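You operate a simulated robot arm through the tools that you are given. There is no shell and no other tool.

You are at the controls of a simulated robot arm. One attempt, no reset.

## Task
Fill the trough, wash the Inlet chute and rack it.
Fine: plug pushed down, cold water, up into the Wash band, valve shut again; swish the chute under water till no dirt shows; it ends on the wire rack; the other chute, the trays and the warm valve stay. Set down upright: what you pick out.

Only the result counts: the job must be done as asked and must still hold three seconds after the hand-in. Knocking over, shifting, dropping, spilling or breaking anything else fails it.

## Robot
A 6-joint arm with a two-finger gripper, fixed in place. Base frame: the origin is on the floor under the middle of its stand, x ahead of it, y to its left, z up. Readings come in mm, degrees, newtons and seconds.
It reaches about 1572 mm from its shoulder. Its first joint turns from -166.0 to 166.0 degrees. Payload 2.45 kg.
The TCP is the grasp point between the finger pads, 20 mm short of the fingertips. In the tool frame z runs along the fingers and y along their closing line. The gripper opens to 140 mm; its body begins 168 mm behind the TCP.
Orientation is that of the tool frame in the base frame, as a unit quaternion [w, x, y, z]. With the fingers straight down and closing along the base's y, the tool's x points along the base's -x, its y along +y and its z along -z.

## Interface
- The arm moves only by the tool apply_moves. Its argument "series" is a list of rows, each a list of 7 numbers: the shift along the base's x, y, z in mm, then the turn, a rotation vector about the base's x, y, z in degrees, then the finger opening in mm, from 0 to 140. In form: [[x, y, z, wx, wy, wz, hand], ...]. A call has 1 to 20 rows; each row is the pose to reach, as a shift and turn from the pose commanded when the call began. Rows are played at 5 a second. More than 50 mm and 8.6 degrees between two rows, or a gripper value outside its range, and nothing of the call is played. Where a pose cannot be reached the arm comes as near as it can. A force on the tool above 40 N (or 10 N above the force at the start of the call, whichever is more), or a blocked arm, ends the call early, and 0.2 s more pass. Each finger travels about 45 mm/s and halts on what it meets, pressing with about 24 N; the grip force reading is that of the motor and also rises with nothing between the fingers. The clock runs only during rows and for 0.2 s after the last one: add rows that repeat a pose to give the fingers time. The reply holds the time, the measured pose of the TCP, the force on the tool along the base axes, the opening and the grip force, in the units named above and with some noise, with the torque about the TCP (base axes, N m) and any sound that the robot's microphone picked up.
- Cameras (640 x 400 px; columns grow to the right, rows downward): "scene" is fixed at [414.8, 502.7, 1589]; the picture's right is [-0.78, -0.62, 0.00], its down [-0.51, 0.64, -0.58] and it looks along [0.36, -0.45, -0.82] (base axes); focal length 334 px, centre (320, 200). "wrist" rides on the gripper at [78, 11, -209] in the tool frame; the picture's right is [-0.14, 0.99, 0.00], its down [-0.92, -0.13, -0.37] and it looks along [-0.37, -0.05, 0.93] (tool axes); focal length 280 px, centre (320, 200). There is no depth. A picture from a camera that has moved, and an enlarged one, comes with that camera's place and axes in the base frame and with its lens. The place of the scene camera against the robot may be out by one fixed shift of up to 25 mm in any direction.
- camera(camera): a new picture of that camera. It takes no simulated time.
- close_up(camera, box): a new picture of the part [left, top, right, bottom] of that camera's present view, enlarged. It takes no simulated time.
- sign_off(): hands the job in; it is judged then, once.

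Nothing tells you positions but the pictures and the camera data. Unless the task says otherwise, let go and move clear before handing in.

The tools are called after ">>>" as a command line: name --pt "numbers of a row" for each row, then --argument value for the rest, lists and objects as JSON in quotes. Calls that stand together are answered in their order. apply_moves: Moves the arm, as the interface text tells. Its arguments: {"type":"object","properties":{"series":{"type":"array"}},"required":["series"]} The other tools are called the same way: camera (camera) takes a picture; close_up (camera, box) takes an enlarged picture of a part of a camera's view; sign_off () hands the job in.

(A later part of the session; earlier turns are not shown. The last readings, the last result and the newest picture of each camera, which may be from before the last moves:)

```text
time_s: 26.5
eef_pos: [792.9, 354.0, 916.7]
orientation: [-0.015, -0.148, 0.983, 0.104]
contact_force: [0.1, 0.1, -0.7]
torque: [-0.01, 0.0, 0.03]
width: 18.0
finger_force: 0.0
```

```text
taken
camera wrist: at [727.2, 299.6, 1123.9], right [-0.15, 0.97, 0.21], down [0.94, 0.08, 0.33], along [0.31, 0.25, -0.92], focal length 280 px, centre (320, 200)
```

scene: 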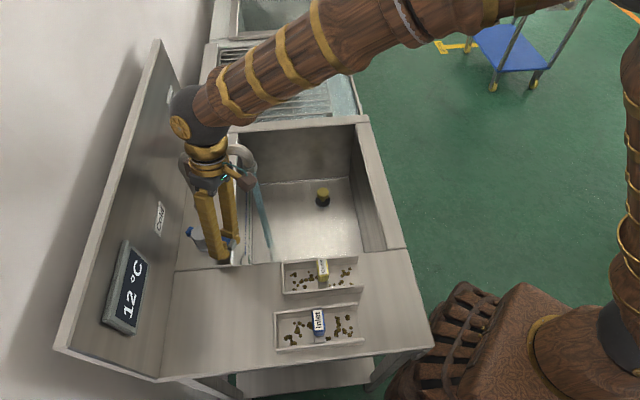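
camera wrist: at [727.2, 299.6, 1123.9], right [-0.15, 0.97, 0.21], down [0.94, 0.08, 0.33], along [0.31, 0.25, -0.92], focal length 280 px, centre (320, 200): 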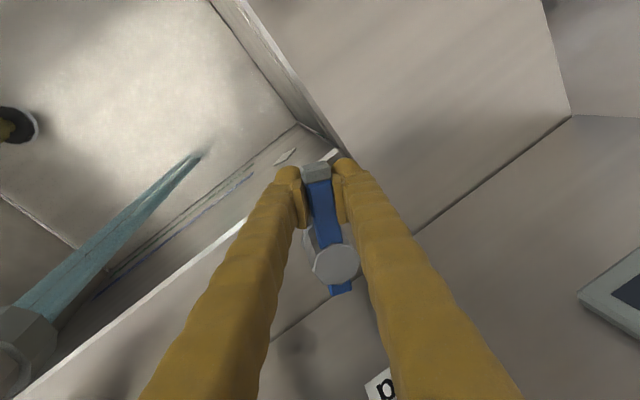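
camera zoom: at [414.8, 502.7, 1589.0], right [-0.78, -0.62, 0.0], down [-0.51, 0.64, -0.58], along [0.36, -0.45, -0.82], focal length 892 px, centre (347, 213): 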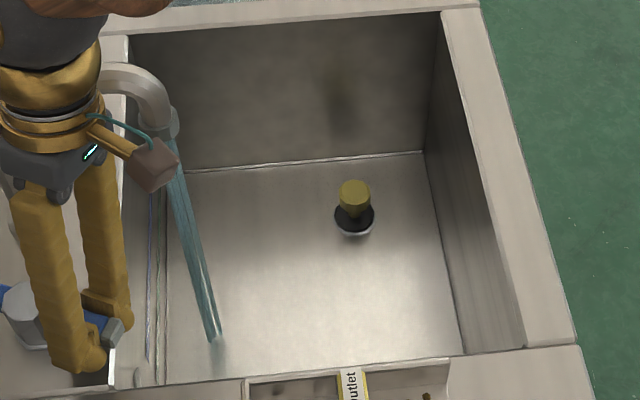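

The flow is much stronger now. Holding for a couple of seconds to gauge the rise rate.

>>> apply_moves --pt "0 0 0 0 0 0 18" --pt "0 0 0 0 0 0 18" --pt "0 0 0 0 0 0 18" --pt "0 0 0 0 0 0 18" --pt "0 0 0 0 0 0 18" --pt "0 0 0 0 0 0 18" --pt "0 0 0 0 0 0 18" --pt "0 0 0 0 0 0 18" --pt "0 0 0 0 0 0 18" --pt "0 0 0 0 0 0 18" --pt "0 0 0 0 0 0 18" --pt "0 0 0 0 0 0 18"

>>> close_up --camera "scene" --box '[220, 120, 400, 270]'

>>> close_up --camera "wrist" --box '[0, 0, 320, 300]'

```text
time_s: 29.1
eef_pos: [793.3, 354.5, 916.2]
orientation: [-0.015, -0.147, 0.984, 0.104]
contact_force: [-0.3, -0.5, -0.4]
torque: [0.0, 0.03, -0.02]
width: 18.2
finger_force: 0.0
```

```text
2.67 times, centred on (310, 195) of scene
camera zoom: at [414.8, 502.7, 1589.0], right [-0.78, -0.62, 0.0], down [-0.51, 0.64, -0.58], along [0.36, -0.45, -0.82], focal length 892 px, centre (347, 213)
```

zoom: 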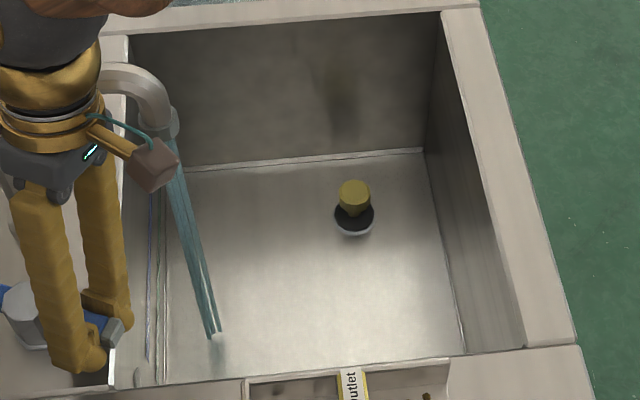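

```text
1.33 times, centred on (160, 150) of wrist
camera zoom: at [727.2, 299.7, 1123.9], right [-0.15, 0.97, 0.21], down [0.94, 0.08, 0.33], along [0.31, 0.25, -0.92], focal length 374 px, centre (533, 267)
```

zoom: 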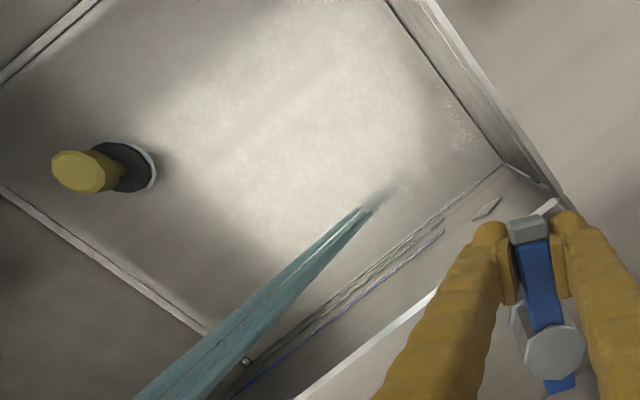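

The level is rising about 2–3 mm/s, a controllable pace. Continuing in steps.

>>> apply_moves --pt "0 0 0 0 0 0 18" --pt "0 0 0 0 0 0 18" --pt "0 0 0 0 0 0 18" --pt "0 0 0 0 0 0 18" --pt "0 0 0 0 0 0 18" --pt "0 0 0 0 0 0 18" --pt "0 0 0 0 0 0 18" --pt "0 0 0 0 0 0 18" --pt "0 0 0 0 0 0 18" --pt "0 0 0 0 0 0 18" --pt "0 0 0 0 0 0 18" --pt "0 0 0 0 0 0 18" --pt "0 0 0 0 0 0 18" --pt "0 0 0 0 0 0 18" --pt "0 0 0 0 0 0 18" --pt "0 0 0 0 0 0 18" --pt "0 0 0 0 0 0 18" --pt "0 0 0 0 0 0 18" --pt "0 0 0 0 0 0 18" --pt "0 0 0 0 0 0 18"

>>> close_up --camera "scene" --box '[220, 120, 400, 270]'

>>> close_up --camera "wrist" --box '[0, 0, 320, 300]'

```text
time_s: 33.3
eef_pos: [793.0, 353.7, 917.2]
orientation: [-0.015, -0.147, 0.984, 0.104]
contact_force: [0.3, -1.2, 0.2]
torque: [-0.02, 0.04, -0.02]
width: 18.1
finger_force: 0.1
```

```text
2.67 times, centred on (310, 195) of scene
camera zoom: at [414.8, 502.7, 1589.0], right [-0.78, -0.62, 0.0], down [-0.51, 0.64, -0.58], along [0.36, -0.45, -0.82], focal length 892 px, centre (347, 213)
```

zoom: 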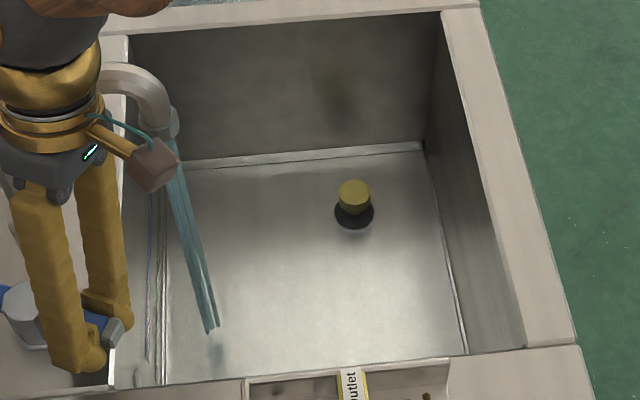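

```text
1.33 times, centred on (160, 150) of wrist
camera zoom: at [727.2, 299.6, 1123.9], right [-0.15, 0.97, 0.21], down [0.94, 0.08, 0.33], along [0.31, 0.25, -0.92], focal length 374 px, centre (533, 267)
```

zoom: 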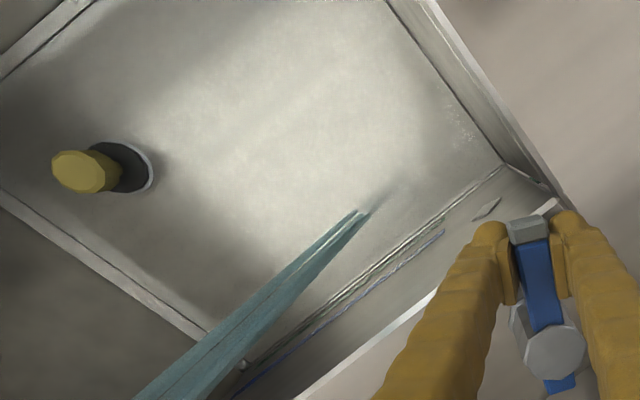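

About 27 mm deep now at ~3.2 mm/s; target about 55–65 mm. Continuing.

>>> apply_moves --pt "0 0 0 0 0 0 18" --pt "0 0 0 0 0 0 18" --pt "0 0 0 0 0 0 18" --pt "0 0 0 0 0 0 18" --pt "0 0 0 0 0 0 18" --pt "0 0 0 0 0 0 18" --pt "0 0 0 0 0 0 18" --pt "0 0 0 0 0 0 18" --pt "0 0 0 0 0 0 18" --pt "0 0 0 0 0 0 18" --pt "0 0 0 0 0 0 18" --pt "0 0 0 0 0 0 18" --pt "0 0 0 0 0 0 18" --pt "0 0 0 0 0 0 18" --pt "0 0 0 0 0 0 18" --pt "0 0 0 0 0 0 18" --pt "0 0 0 0 0 0 18" --pt "0 0 0 0 0 0 18" --pt "0 0 0 0 0 0 18" --pt "0 0 0 0 0 0 18"

>>> close_up --camera "scene" --box '[220, 120, 400, 270]'

>>> close_up --camera "wrist" --box '[80, 80, 320, 300]'

>>> camera --camera "scene"

```text
time_s: 37.5
eef_pos: [794.1, 353.4, 916.7]
orientation: [-0.015, -0.147, 0.984, 0.104]
contact_force: [0.6, -0.4, -0.7]
torque: [0.02, -0.02, -0.01]
width: 17.9
finger_force: 0.1
```

```text
2.67 times, centred on (310, 195) of scene
camera zoom: at [414.8, 502.7, 1589.0], right [-0.78, -0.62, 0.0], down [-0.51, 0.64, -0.58], along [0.36, -0.45, -0.82], focal length 892 px, centre (347, 213)
```

zoom: 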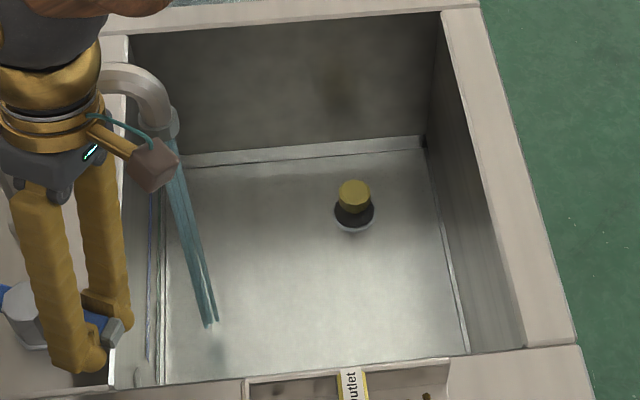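

```text
1.82 times, centred on (200, 190) of wrist
camera zoom: at [727.2, 299.6, 1123.9], right [-0.15, 0.97, 0.21], down [0.94, 0.08, 0.33], along [0.31, 0.25, -0.92], focal length 510 px, centre (538, 218)
```

zoom: 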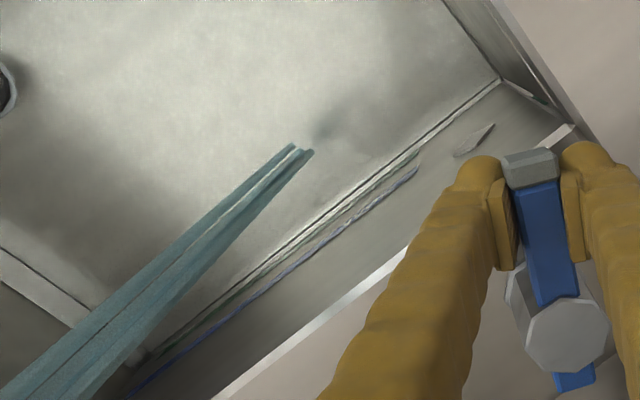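

```text
taken
```

scene: 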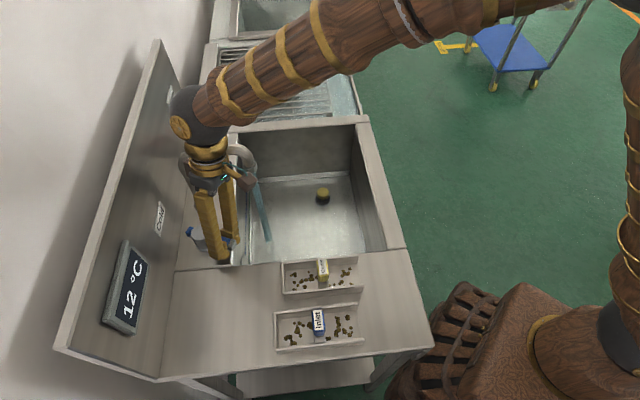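

Depth ≈40 mm now; the green band should span about 52–78 mm above the floor. A little more.

>>> apply_moves --pt "0 0 0 0 0 0 18" --pt "0 0 0 0 0 0 18" --pt "0 0 0 0 0 0 18" --pt "0 0 0 0 0 0 18" --pt "0 0 0 0 0 0 18" --pt "0 0 0 0 0 0 18" --pt "0 0 0 0 0 0 18" --pt "0 0 0 0 0 0 18" --pt "0 0 0 0 0 0 18" --pt "0 0 0 0 0 0 18" --pt "0 0 0 0 0 0 18" --pt "0 0 0 0 0 0 18" --pt "0 0 0 0 0 0 18" --pt "0 0 0 0 0 0 18"

>>> close_up --camera "scene" --box '[220, 120, 400, 270]'

>>> close_up --camera "wrist" --box '[80, 80, 320, 300]'

>>> close_up --camera "scene" --box '[235, 180, 315, 270]'

```text
time_s: 40.5
eef_pos: [793.5, 353.8, 917.1]
orientation: [-0.014, -0.147, 0.983, 0.104]
contact_force: [1.0, -0.5, -0.8]
torque: [-0.01, 0.0, 0.03]
width: 17.9
finger_force: 0.1
```

```text
2.67 times, centred on (310, 195) of scene
camera zoom: at [414.8, 502.7, 1589.0], right [-0.78, -0.62, 0.0], down [-0.51, 0.64, -0.58], along [0.36, -0.45, -0.82], focal length 892 px, centre (347, 213)
```

zoom: 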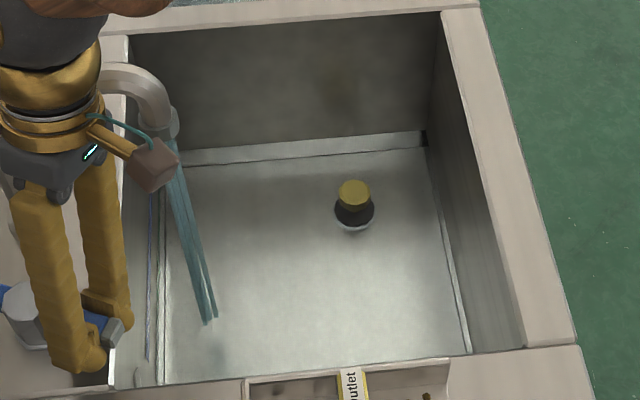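

```text
1.82 times, centred on (200, 190) of wrist
camera zoom: at [727.2, 299.6, 1123.9], right [-0.15, 0.97, 0.21], down [0.94, 0.08, 0.33], along [0.31, 0.25, -0.92], focal length 510 px, centre (538, 218)
```

zoom: 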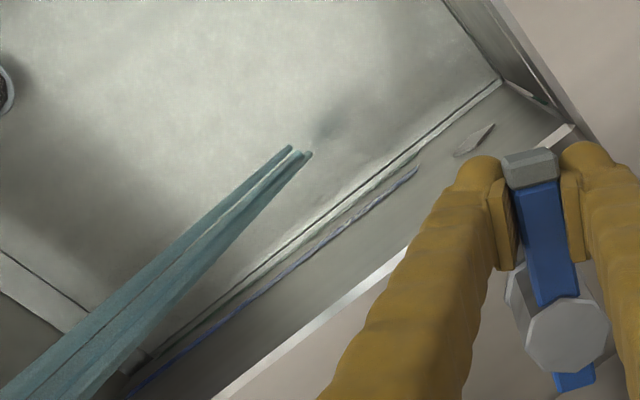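

```text
4.44 times, centred on (275, 225) of scene
camera zoom: at [414.8, 502.7, 1589.0], right [-0.78, -0.62, 0.0], down [-0.51, 0.64, -0.58], along [0.36, -0.45, -0.82], focal length 1487 px, centre (520, 89)
```

zoom: 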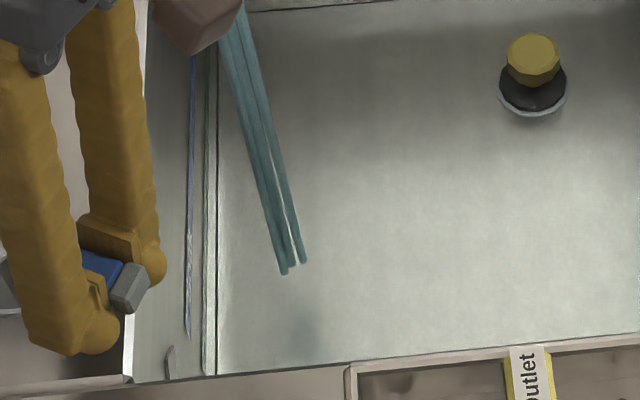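

The surface is reaching the bottom of the green band. A bit more, then I'll close.

>>> apply_moves --pt "0 0 0 0 0 0 18" --pt "0 0 0 0 0 0 18" --pt "0 0 0 0 0 0 18" --pt "0 0 0 0 0 0 18" --pt "0 0 0 0 0 0 18" --pt "0 0 0 0 0 0 18" --pt "0 0 0 0 0 0 18" --pt "0 0 0 0 0 0 18" --pt "0 0 0 0 0 0 18" --pt "0 0 0 0 0 0 18"

>>> close_up --camera "scene" --box '[220, 120, 400, 270]'

>>> close_up --camera "scene" --box '[235, 180, 315, 270]'

>>> close_up --camera "wrist" --box '[80, 80, 320, 300]'

```text
time_s: 42.7
eef_pos: [792.6, 354.6, 916.9]
orientation: [-0.014, -0.147, 0.984, 0.104]
contact_force: [-0.1, -0.3, -0.5]
torque: [-0.01, -0.03, 0.01]
width: 18.0
finger_force: 0.0
```

```text
2.67 times, centred on (310, 195) of scene
camera zoom: at [414.8, 502.7, 1589.0], right [-0.78, -0.62, 0.0], down [-0.51, 0.64, -0.58], along [0.36, -0.45, -0.82], focal length 892 px, centre (347, 213)
```

zoom: 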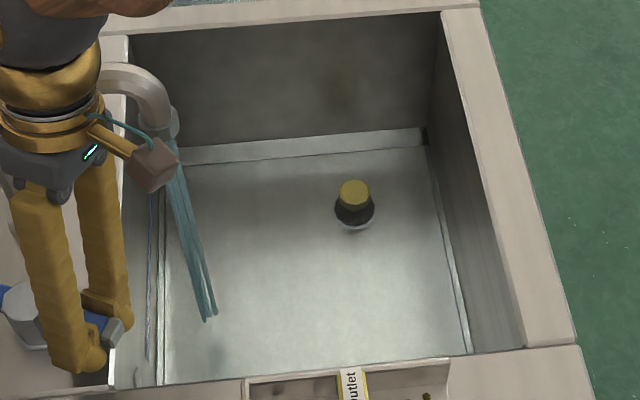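

```text
4.44 times, centred on (275, 225) of scene
camera zoom: at [414.8, 502.7, 1589.0], right [-0.78, -0.62, 0.0], down [-0.51, 0.64, -0.58], along [0.36, -0.45, -0.82], focal length 1487 px, centre (520, 89)
```

zoom: 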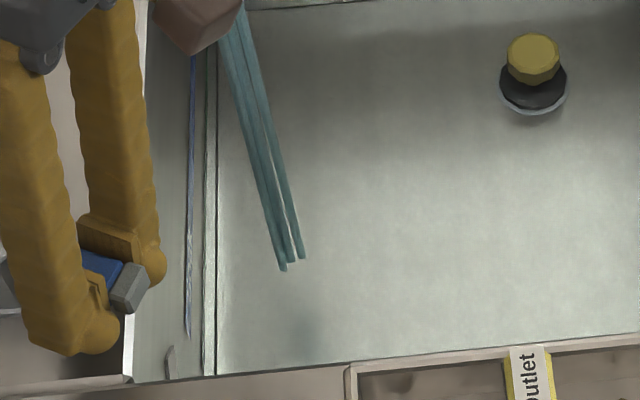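

```text
1.82 times, centred on (200, 190) of wrist
camera zoom: at [727.2, 299.7, 1123.9], right [-0.15, 0.97, 0.21], down [0.94, 0.08, 0.33], along [0.31, 0.25, -0.92], focal length 510 px, centre (538, 218)
```

zoom: 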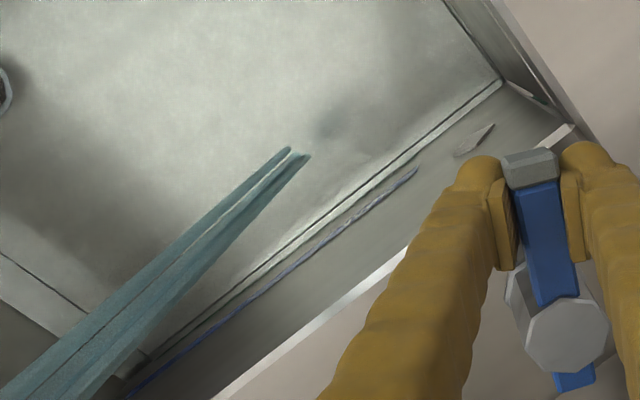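

The surface is now within the green band by my measure (z≈659). Closing the valve by reversing the arc, slightly past the start angle.

>>> apply_moves --pt "-1.7 7.6 0 0 0 -8 18" --pt "-2.3 15.4 0 0 0 -16 18" --pt "-1.8 23.2 0 0 0 -24 18" --pt "-0.2 30.9 0 0 0 -32 18" --pt "2.4 38.3 0 0 0 -40 18" --pt "6 45.2 0 0 0 -48 18" --pt "10.5 51.5 0 0 0 -56 18" --pt "15.9 57.2 0 0 0 -64 18" --pt "17.6 58.6 0 0 0 -66 18" --pt "17.6 58.6 0 0 0 -66 18"

>>> camera --camera "scene"

>>> close_up --camera "scene" --box '[220, 120, 400, 270]'

>>> camera --camera "wrist"

```text
time_s: 44.9
eef_pos: [809.9, 413.7, 918.7]
orientation: [0.044, 0.412, 0.905, 0.095]
contact_force: [-0.9, -0.7, 0.5]
torque: [0.0, 0.0, -0.01]
width: 18.4
finger_force: 0.1
```

```text
taken
```

scene: 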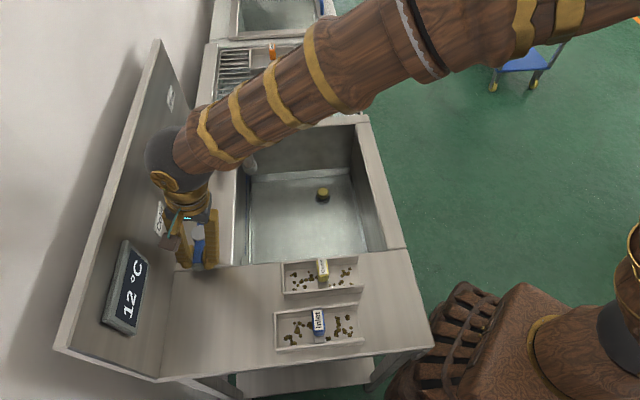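

```text
2.67 times, centred on (310, 195) of scene
camera zoom: at [414.8, 502.7, 1589.0], right [-0.78, -0.62, 0.0], down [-0.51, 0.64, -0.58], along [0.36, -0.45, -0.82], focal length 892 px, centre (347, 213)
```

zoom: 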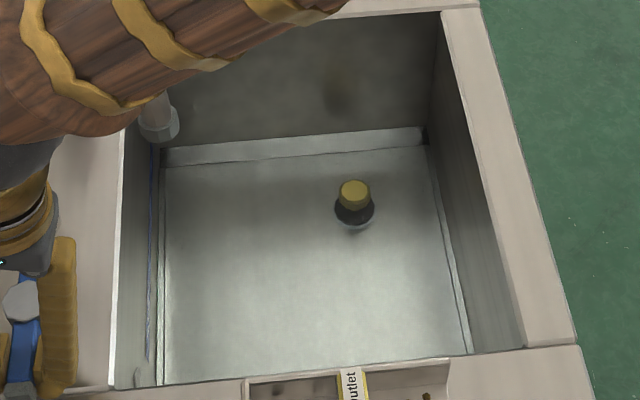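

```text
taken
camera wrist: at [733.8, 450.7, 1125.1], right [0.82, 0.53, 0.21], down [0.45, -0.83, 0.33], along [0.35, -0.18, -0.92], focal length 280 px, centre (320, 200)
```

wrist: 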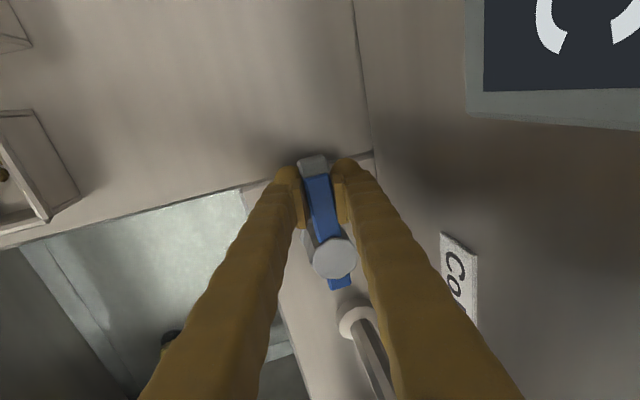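

The stream has stopped and the lever is back in line with its closed position. I'll release, lift clear and check the level against the bands from over the trough.

>>> apply_moves --pt "0 0 0 0 0 0 30" --pt "0 0 0 0 0 0 44" --pt "0 0 0 0 0 0 44" --pt "0 0 40 0 0 0 44" --pt "0 0 85 0 0 0 44" --pt "0 0 130 0 0 0 44" --pt "0 0 175 -2 2.2 0.5 44" --pt "0 0 215 -4.1 4.4 1 44" --pt "0 -30 230 -6.2 6.6 1.5 44" --pt "0 -70 230 -8.2 8.8 2 44" --pt "0 -115 230 -8.2 8.8 2 44" --pt "0 -160 230 -8.2 8.8 2 44" --pt "0 -205 230 -8.2 8.8 2 44" --pt "0 -250 230 -8.2 8.8 2 44" --pt "0 -295 230 -8.2 8.8 2 44" --pt "0 -340 230 -8.2 8.8 2 44" --pt "0 -385 230 -8.2 8.8 2 44" --pt "0 -430 215 -8.2 8.8 2 44" --pt "0 -453 180 -8.2 8.8 2 44" --pt "0 -453 140 -8.2 8.8 2 44"

>>> apply_moves --pt "0 0 -45 0 0 0 44" --pt "0 0 -90 0 0 0 44" --pt "0 0 -107 0 0 0 44" --pt "0 0 -107 0 0 0 44"

>>> camera --camera "wrist"

>>> camera --camera "scene"

>>> close_up --camera "wrist" --box '[430, 0, 610, 240]'

```text
time_s: 49.1
eef_pos: [811.1, -40.1, 1057.6]
orientation: [0.003, 0.397, 0.918, 0.0]
contact_force: [0.6, 0.5, 1.4]
torque: [-0.02, -0.01, -0.02]
width: 43.9
finger_force: 0.1
```

```text
time_s: 50.1
eef_pos: [810.1, -38.0, 950.1]
orientation: [0.003, 0.398, 0.918, -0.001]
contact_force: [-0.5, 0.3, 0.4]
torque: [0.0, 0.01, -0.02]
width: 44.0
finger_force: 0.1
```

```text
taken
camera wrist: at [763.4, 26.9, 1159.9], right [0.82, 0.58, 0.0], down [0.53, -0.76, 0.37], along [0.22, -0.3, -0.93], focal length 280 px, centre (320, 200)
```

wrist: 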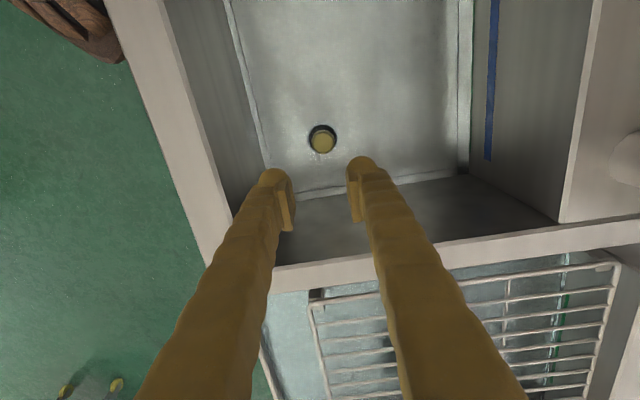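

```text
taken
```

scene: 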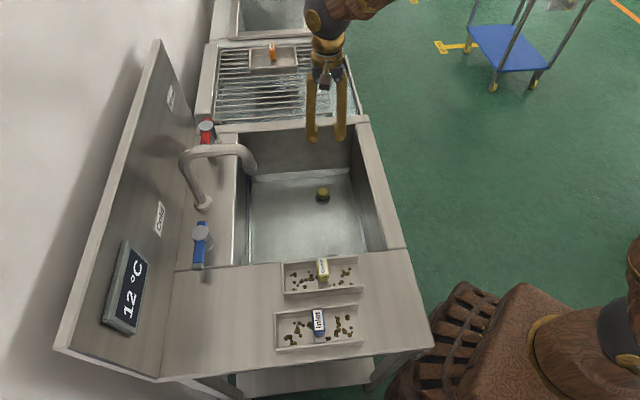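

```text
1.67 times, centred on (520, 120) of wrist
camera zoom: at [763.4, 26.9, 1159.9], right [0.82, 0.58, 0.0], down [0.53, -0.76, 0.37], along [0.22, -0.3, -0.93], focal length 467 px, centre (-13, 333)
```

zoom: 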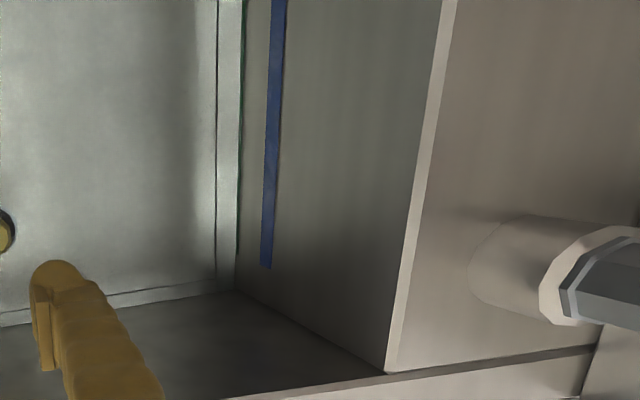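

The green strip is now mostly at/under the surface; zooming in to see exactly where the waterline sits in the band.

>>> close_up --camera "wrist" --box '[455, 20, 515, 80]'

>>> close_up --camera "wrist" --box '[445, 110, 515, 190]'

>>> close_up --camera "scene" --box '[225, 150, 295, 270]'

```text
6.67 times, centred on (485, 50) of wrist
camera zoom: at [763.4, 26.9, 1159.9], right [0.82, 0.58, 0.0], down [0.53, -0.76, 0.37], along [0.22, -0.3, -0.93], focal length 1869 px, centre (-780, 1200)
```

zoom: 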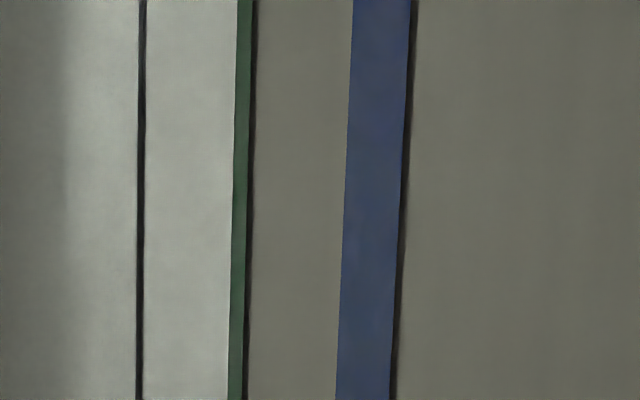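

```text
5.00 times, centred on (480, 150) of wrist
camera zoom: at [763.4, 26.9, 1159.9], right [0.82, 0.58, 0.0], down [0.53, -0.76, 0.37], along [0.22, -0.3, -0.93], focal length 1402 px, centre (-480, 450)
```

zoom: 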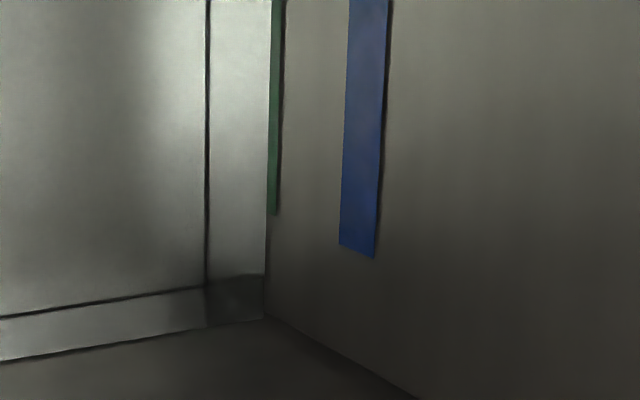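

```text
3.33 times, centred on (260, 210) of scene
camera zoom: at [414.8, 502.7, 1589.0], right [-0.78, -0.62, 0.0], down [-0.51, 0.64, -0.58], along [0.36, -0.45, -0.82], focal length 1115 px, centre (520, 167)
```

zoom: 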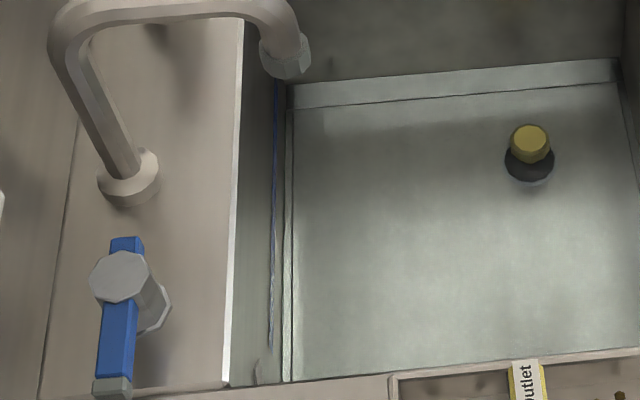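

The waterline sits inside the green Wash band (about two-thirds up), Soak is clear above it, and the valve is shut. Next is the Inlet chute: I triangulate its grip block's top to about (515, 362, 964), so I'll move above it.

>>> apply_moves --pt "0 0 45 0 0 0 60" --pt "-5 7 90 0 0 0 70" --pt "-20 27 130 0 0 0 70" --pt "-45 61 150 0 0 0 70" --pt "-72 98 150 0 0 0 70" --pt "-99 134 150 0 0 0 70" --pt "-126 171 150 0 0 0 70" --pt "-153 208 150 0 0 0 70" --pt "-180 244 150 0 0 0 70" --pt "-207 281 150 0 0 0 70" --pt "-234 317 150 0 0 0 70" --pt "-261 354 145 0 0 0 70" --pt "-285 386 135 0 0 0 70" --pt "-295 400.5 120 0 0 0 70" --pt "-295 400.5 120 0 0 0 70"

>>> camera --camera "wrist"

>>> camera --camera "scene"

```text
time_s: 53.3
eef_pos: [517.0, 360.4, 1069.8]
orientation: [0.002, 0.398, 0.917, 0.0]
contact_force: [0.3, -0.5, 0.2]
torque: [-0.01, 0.04, -0.02]
width: 70.0
finger_force: 0.0
```

```text
taken
camera wrist: at [470.1, 426.0, 1279.2], right [0.82, 0.58, 0.0], down [0.53, -0.76, 0.37], along [0.22, -0.3, -0.93], focal length 280 px, centre (320, 200)
```

wrist: 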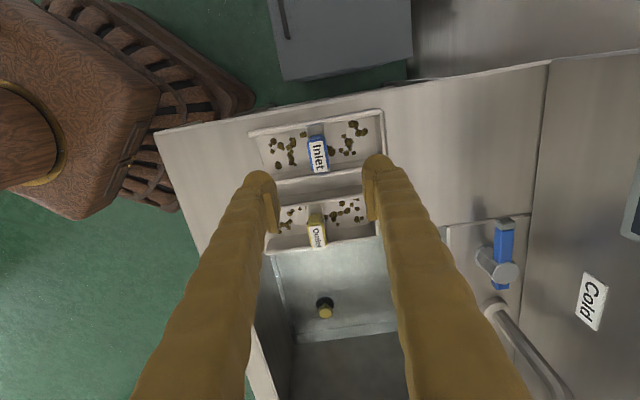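

```text
taken
```

scene: 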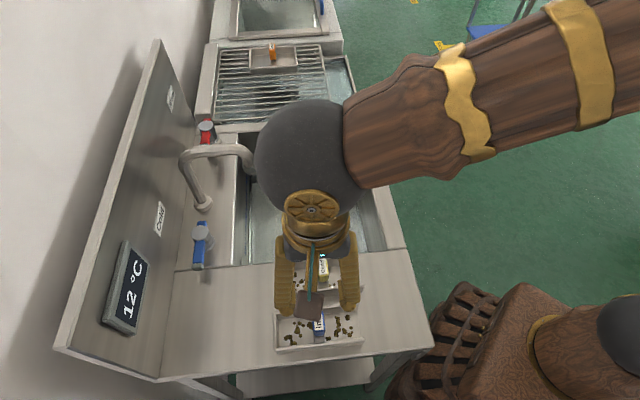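

>>> close_up --camera "wrist" --box '[240, 95, 400, 215]'

```text
3.33 times, centred on (320, 155) of wrist
camera zoom: at [470.1, 426.0, 1279.2], right [0.82, 0.58, 0.0], down [0.53, -0.76, 0.37], along [0.22, -0.3, -0.93], focal length 935 px, centre (320, 350)
```

zoom: 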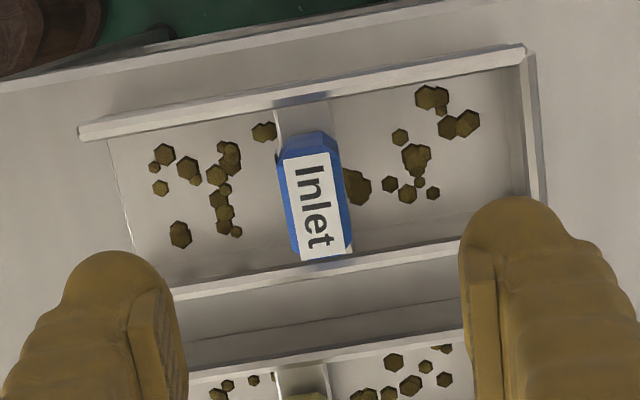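

Grip block confirmed near (512, 364). Before picking it up, I'll survey the rack from above so that I can place the chute without searching while carrying it.

>>> apply_moves --pt "0 0 50 0 0 0 70" --pt "5 -4 98 0 0 0 70" --pt "40 -32 110 0 0 0 70" --pt "78 -62 110 0 0 0 70" --pt "116 -92 110 0 0 0 70" --pt "154 -122 110 0 0 0 70" --pt "192 -152 110 0 0 0 70" --pt "230 -182 110 0 0 0 70" --pt "268 -212 110 0 0 0 70" --pt "306 -242 110 0 0 0 70" --pt "344 -272 110 0 0 0 70" --pt "382 -302 110 0 0 0 70" --pt "420 -332 110 0 0 0 70" --pt "458 -362 110 0 0 0 70" --pt "496 -394 110 0 0 0 70" --pt "527 -419 110 0 0 0 70" --pt "527 -419 110 0 0 0 70"

>>> camera --camera "wrist"

>>> apply_moves --pt "34 -36 0 0 0 0 70" --pt "68 -73 0 0 0 0 70" --pt "102 -110 0 0 0 0 70" --pt "136 -146 0 0 0 0 70" --pt "136 -146 0 0 0 0 70"

>>> camera --camera "wrist"

>>> camera --camera "scene"

```text
time_s: 56.9
eef_pos: [1043.5, -58.8, 1181.9]
orientation: [0.003, 0.398, 0.917, -0.001]
contact_force: [-0.5, -0.6, -0.1]
torque: [0.02, -0.04, -0.03]
width: 70.3
finger_force: 0.0
```

```text
taken
camera wrist: at [996.5, 6.5, 1390.4], right [0.82, 0.58, 0.0], down [0.53, -0.76, 0.37], along [0.22, -0.3, -0.93], focal length 280 px, centre (320, 200)
```

wrist: 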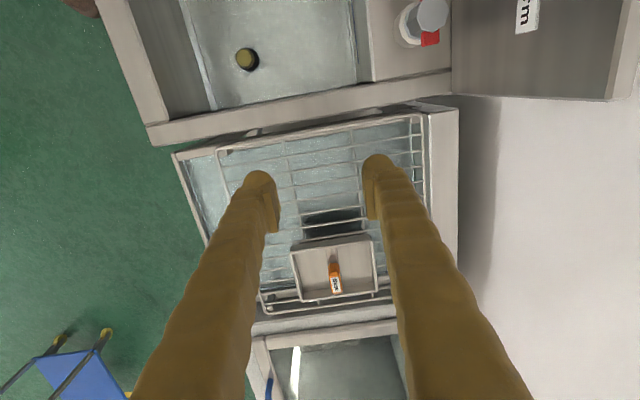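

```text
refused: row 2 steps farther than a row can; nothing moved
```

```text
taken
camera wrist: at [996.5, 6.5, 1390.4], right [0.82, 0.58, 0.0], down [0.53, -0.76, 0.37], along [0.22, -0.3, -0.93], focal length 280 px, centre (320, 200)
```

wrist: 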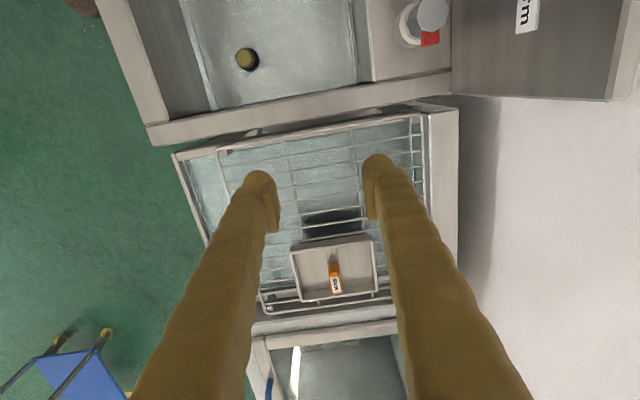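

```text
taken
```

scene: 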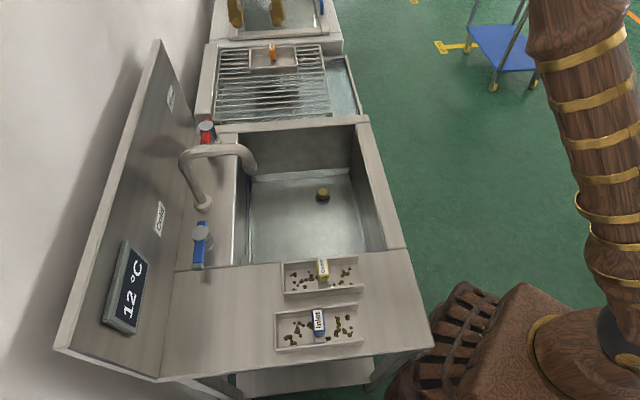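

>>> close_up --camera "wrist" --box '[160, 90, 480, 340]'

>>> apply_moves --pt "-30 33 0 0 0 0 70" --pt "-60 66 0 0 0 0 70" --pt "-90 99 0 0 0 0 70" --pt "-120 132 -10 0 0 0 70" --pt "-140 154 -40 0 0 0 70" --pt "-140 154 -70 0 0 0 70" --pt "-140 154 -70 0 0 0 70"

>>> close_up --camera "wrist" --box '[200, 160, 440, 400]'

```text
1.60 times, centred on (320, 215) of wrist
camera zoom: at [996.5, 6.5, 1390.4], right [0.82, 0.58, 0.0], down [0.53, -0.76, 0.37], along [0.22, -0.3, -0.93], focal length 449 px, centre (320, 176)
```

zoom: 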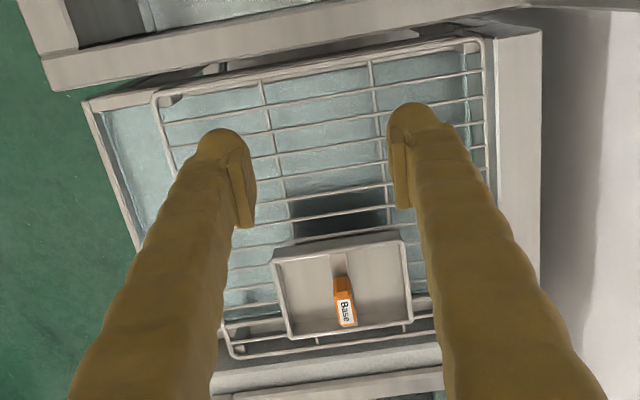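

```text
time_s: 58.5
eef_pos: [901.4, 94.9, 1110.2]
orientation: [0.002, 0.398, 0.918, 0.0]
contact_force: [0.0, 0.3, 0.0]
torque: [-0.02, -0.04, 0.01]
width: 70.0
finger_force: 0.0
```

```text
1.67 times, centred on (320, 280) of wrist
camera zoom: at [854.5, 160.5, 1319.8], right [0.82, 0.58, 0.0], down [0.53, -0.76, 0.37], along [0.22, -0.3, -0.93], focal length 467 px, centre (320, 67)
```

zoom: 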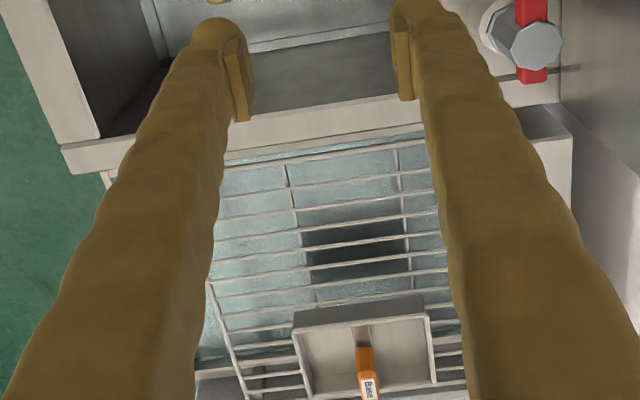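

Rack wires are at z≈866, spanning e1 452–670 before the "Base" tray, so there's a ~218 mm free strip; I'll put the chute centre at about (1105, -136). Now back to the Inlet chute to grasp it.

>>> apply_moves --pt "-36 25 0 0 0 0 70" --pt "-72 50 0 0 0 0 70" --pt "-108 75 0 0 0 0 70" --pt "-144 100 0 0 0 0 70" --pt "-180 125 0 0 0 0 70" --pt "-216 150 0 0 0 0 70" --pt "-252 175 0 0 0 0 70" --pt "-288 200 0 0 0 0 70" --pt "-324 225 0 0 0 0 70" --pt "-360 250 -10 0 0 0 70" --pt "-389 269 -40 0 0 0 70" --pt "-389 269 -80 0 0 0 70" --pt "-389 269 -90 0 0 0 70" --pt "-389 269 -90 0 0 0 70"

>>> camera --camera "wrist"

>>> close_up --camera "scene" --box '[220, 200, 400, 360]'

```text
time_s: 61.5
eef_pos: [512.9, 362.7, 1020.2]
orientation: [0.002, 0.398, 0.917, -0.001]
contact_force: [-0.1, 0.4, 0.6]
torque: [0.0, -0.04, 0.01]
width: 70.0
finger_force: 0.0
```

```text
taken
camera wrist: at [466.2, 428.8, 1231.4], right [0.82, 0.58, 0.0], down [0.53, -0.76, 0.37], along [0.22, -0.3, -0.93], focal length 280 px, centre (320, 200)
```

wrist: 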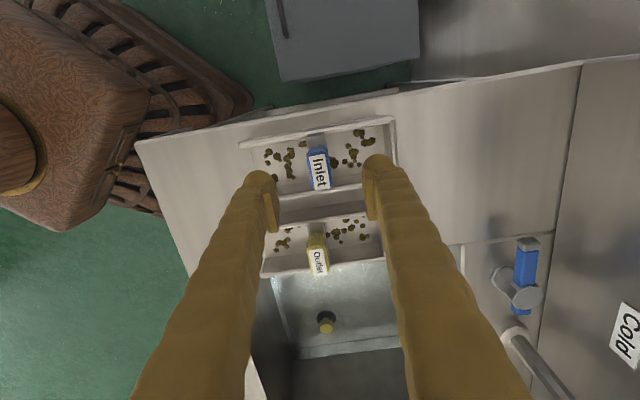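

```text
2.50 times, centred on (310, 280) of scene
camera zoom: at [414.8, 502.7, 1589.0], right [-0.78, -0.62, 0.0], down [-0.51, 0.64, -0.58], along [0.36, -0.45, -0.82], focal length 836 px, centre (345, 0)
```

zoom: 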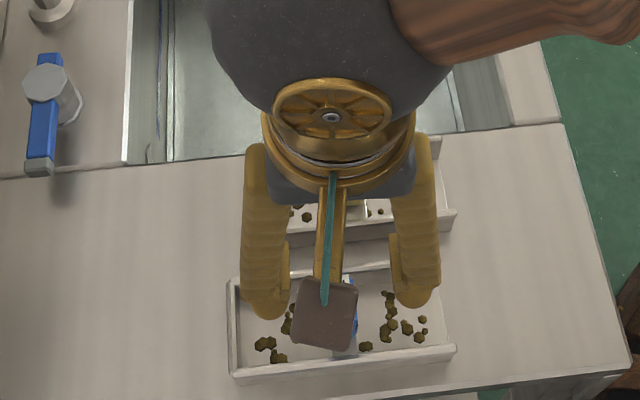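

Centered on the grip block. Descending to grasp height.

>>> apply_moves --pt "-1 1 -25 0 0 0 70" --pt "-2 2 -45 0 0 0 70" --pt "-2 2 -60 0 0 0 70" --pt "-2 2 -72 0 0 0 70" --pt "-2 2 -72 0 0 0 70"

>>> camera --camera "wrist"

>>> close_up --camera "scene" --box '[220, 200, 400, 360]'

```text
time_s: 62.7
eef_pos: [512.5, 367.1, 948.6]
orientation: [0.003, 0.398, 0.917, 0.0]
contact_force: [-0.1, 0.3, -0.1]
torque: [0.0, 0.02, -0.01]
width: 69.8
finger_force: 0.0
```

```text
taken
camera wrist: at [465.6, 432.0, 1157.6], right [0.82, 0.58, 0.0], down [0.53, -0.76, 0.37], along [0.22, -0.3, -0.93], focal length 280 px, centre (320, 200)
```

wrist: 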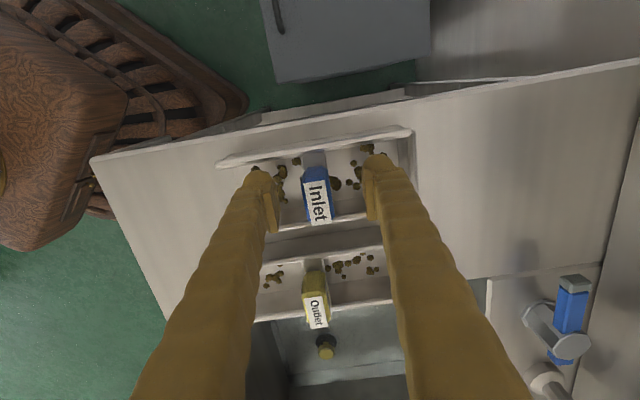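

```text
2.50 times, centred on (310, 280) of scene
camera zoom: at [414.8, 502.7, 1589.0], right [-0.78, -0.62, 0.0], down [-0.51, 0.64, -0.58], along [0.36, -0.45, -0.82], focal length 836 px, centre (345, 0)
```

zoom: 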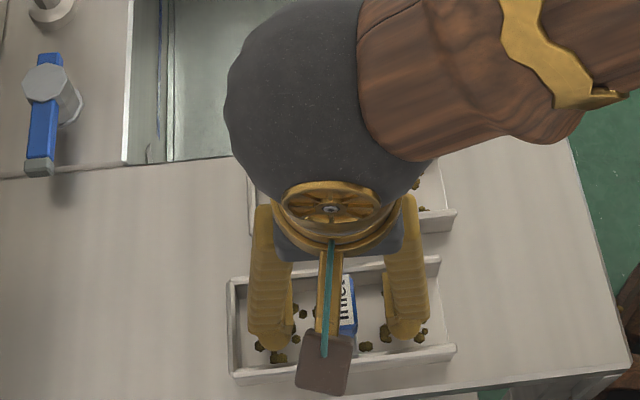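

Handle is well between the pads. Closing to grip.

>>> apply_moves --pt "0 0 -3 0 0 0 70" --pt "0 0 -3 0 0 0 50" --pt "0 0 -3 0 0 0 35" --pt "0 0 -3 0 0 0 20" --pt "0 0 -3 0 0 0 5" --pt "0 0 -3 0 0 0 0" --pt "0 0 -3 0 0 0 0"

>>> camera --camera "wrist"

>>> close_up --camera "scene" --box '[220, 200, 400, 360]'

```text
time_s: 64.3
eef_pos: [513.0, 366.9, 945.1]
orientation: [0.002, 0.398, 0.918, -0.001]
contact_force: [0.2, -0.1, 0.4]
torque: [0.1, -0.04, 0.01]
width: 21.1
finger_force: 24.2
```

```text
taken
camera wrist: at [465.2, 431.9, 1155.2], right [0.82, 0.58, 0.0], down [0.53, -0.76, 0.37], along [0.22, -0.3, -0.93], focal length 280 px, centre (320, 200)
```

wrist: 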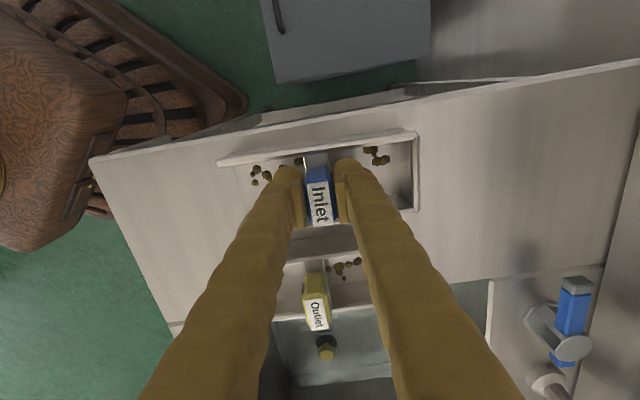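

```text
2.50 times, centred on (310, 280) of scene
camera zoom: at [414.8, 502.7, 1589.0], right [-0.78, -0.62, 0.0], down [-0.51, 0.64, -0.58], along [0.36, -0.45, -0.82], focal length 836 px, centre (345, 0)
```

zoom: 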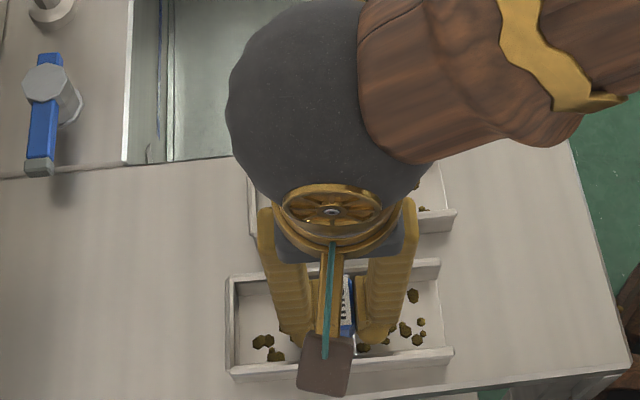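

Gripped at 21 mm with 24 N. Lifting straight up gently and checking the hold.

>>> apply_moves --pt "0 0 5 0 0 0 0" --pt "0 0 12 0 0 0 0" --pt "0 0 25 0 0 0 0" --pt "0 0 45 0 0 0 0" --pt "0 0 65 0 0 0 0" --pt "0 0 85 0 0 0 0" --pt "0 0 105 0 0 0 0" --pt "0 0 125 0 0 0 0" --pt "0 0 145 0 0 0 0" --pt "0 0 145 0 0 0 0"

>>> camera --camera "wrist"

>>> camera --camera "scene"

```text
time_s: 66.5
eef_pos: [511.8, 366.4, 1090.9]
orientation: [0.002, 0.398, 0.917, -0.001]
contact_force: [-0.5, 1.0, -2.9]
torque: [0.0, 0.0, -0.01]
width: 21.0
finger_force: 24.1
```

```text
taken
camera wrist: at [465.6, 432.3, 1300.4], right [0.82, 0.58, 0.0], down [0.53, -0.76, 0.37], along [0.22, -0.3, -0.93], focal length 280 px, centre (320, 200)
```

wrist: 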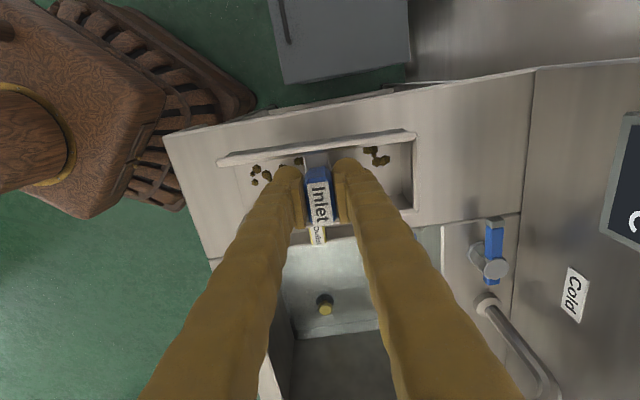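

```text
taken
```

scene: 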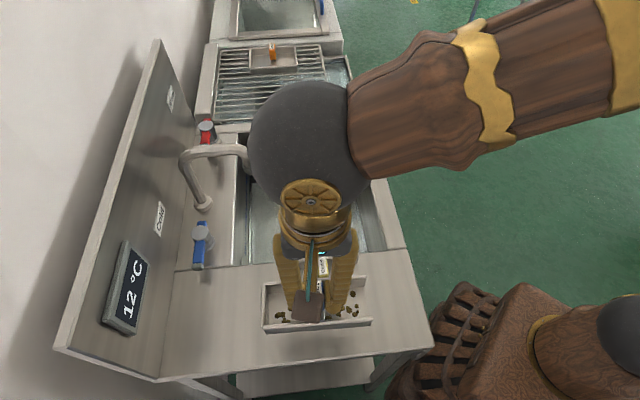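

The chute is held level (about 3 N). Carrying it along the sink axis over the trough, clear of the Outlet chute and the spout.

>>> apply_moves --pt "29 -34 5 0 0 0 0" --pt "59 -69 8 0 0 0 0" --pt "89 -103 8 0 0 0 0" --pt "119 -138 8 0 0 0 0" --pt "148 -172 8 0 0 0 0" --pt "178 -207 8 0 0 0 0" --pt "208 -241 8 0 0 0 0" --pt "237.3 -275.5 5 0 0 0 0" --pt "237.3 -275.5 -15 0 0 0 0" --pt "237.3 -275.5 -50 0 0 0 0" --pt "237.3 -275.5 -90 0 0 0 0" --pt "237.3 -275.5 -130 0 0 0 0" --pt "237.3 -275.5 -170 0 0 0 0" --pt "237.3 -275.5 -170 0 0 0 0"

>>> camera --camera "wrist"

>>> camera --camera "scene"

```text
time_s: 69.5
eef_pos: [749.1, 90.1, 921.2]
orientation: [0.003, 0.398, 0.917, -0.001]
contact_force: [0.8, 0.3, -2.9]
torque: [0.0, 0.0, 0.01]
width: 21.2
finger_force: 24.0
```

```text
taken
camera wrist: at [702.2, 155.6, 1130.2], right [0.82, 0.58, 0.0], down [0.53, -0.76, 0.37], along [0.22, -0.3, -0.93], focal length 280 px, centre (320, 200)
```

wrist: 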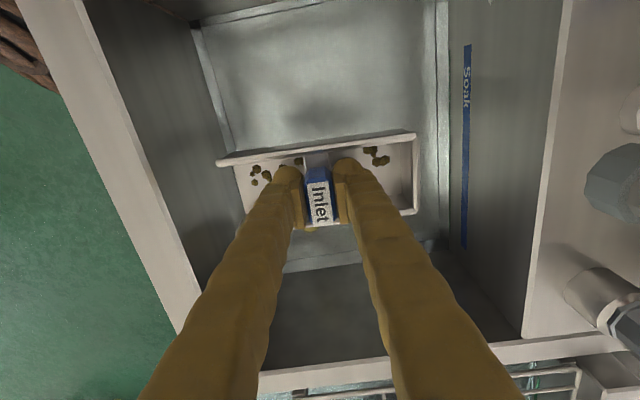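

```text
taken
```

scene: 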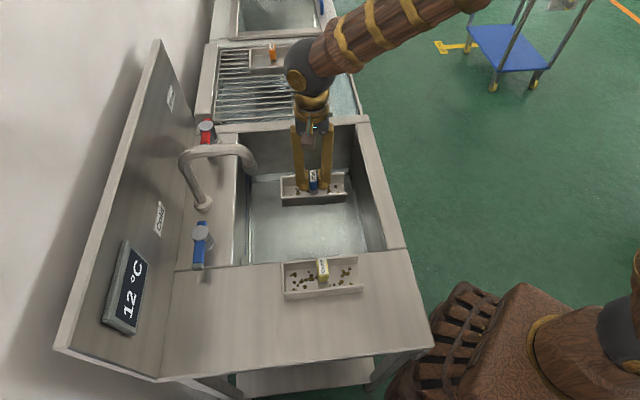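

Well clear of the walls and spout. Lowering into the water.

>>> apply_moves --pt "0 0 -40 0 0 0 0" --pt "0 0 -80 0 0 0 0" --pt "0 0 -120 0 0 0 0" --pt "0 0 -150 0 0 0 0" --pt "0 0 -165 0 0 0 0" --pt "0 0 -180 0 0 0 0" --pt "0 0 -195 0 0 0 0" --pt "0 0 -207 0 0 0 0" --pt "0 0 -217 0 0 0 0" --pt "0 0 -217 0 0 0 0"

>>> camera --camera "wrist"

>>> close_up --camera "scene" --box '[220, 80, 400, 270]'

```text
time_s: 71.7
eef_pos: [748.3, 92.0, 703.8]
orientation: [0.003, 0.398, 0.917, -0.001]
contact_force: [-0.6, 0.0, -2.7]
torque: [-0.05, 0.0, 0.0]
width: 20.9
finger_force: 24.3
```

```text
taken
camera wrist: at [702.2, 157.2, 912.3], right [0.82, 0.58, 0.0], down [0.53, -0.76, 0.37], along [0.22, -0.3, -0.93], focal length 280 px, centre (320, 200)
```

wrist: 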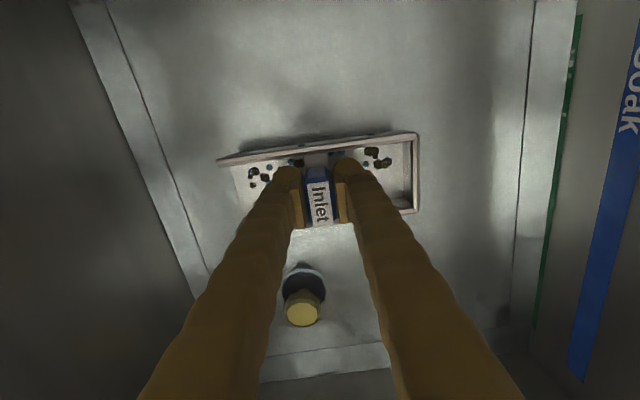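

```text
2.11 times, centred on (310, 175) of scene
camera zoom: at [414.8, 502.7, 1589.0], right [-0.78, -0.62, 0.0], down [-0.51, 0.64, -0.58], along [0.36, -0.45, -0.82], focal length 704 px, centre (341, 253)
```

zoom: 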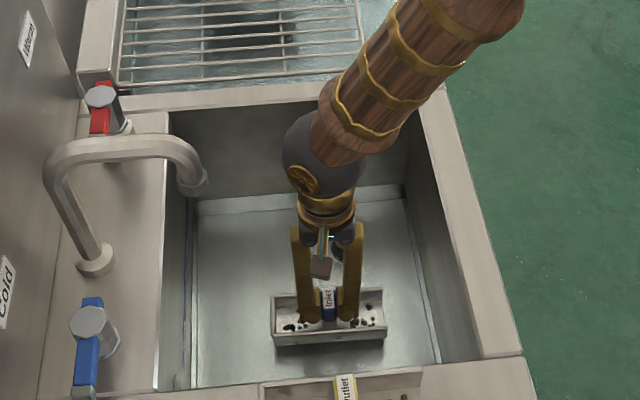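

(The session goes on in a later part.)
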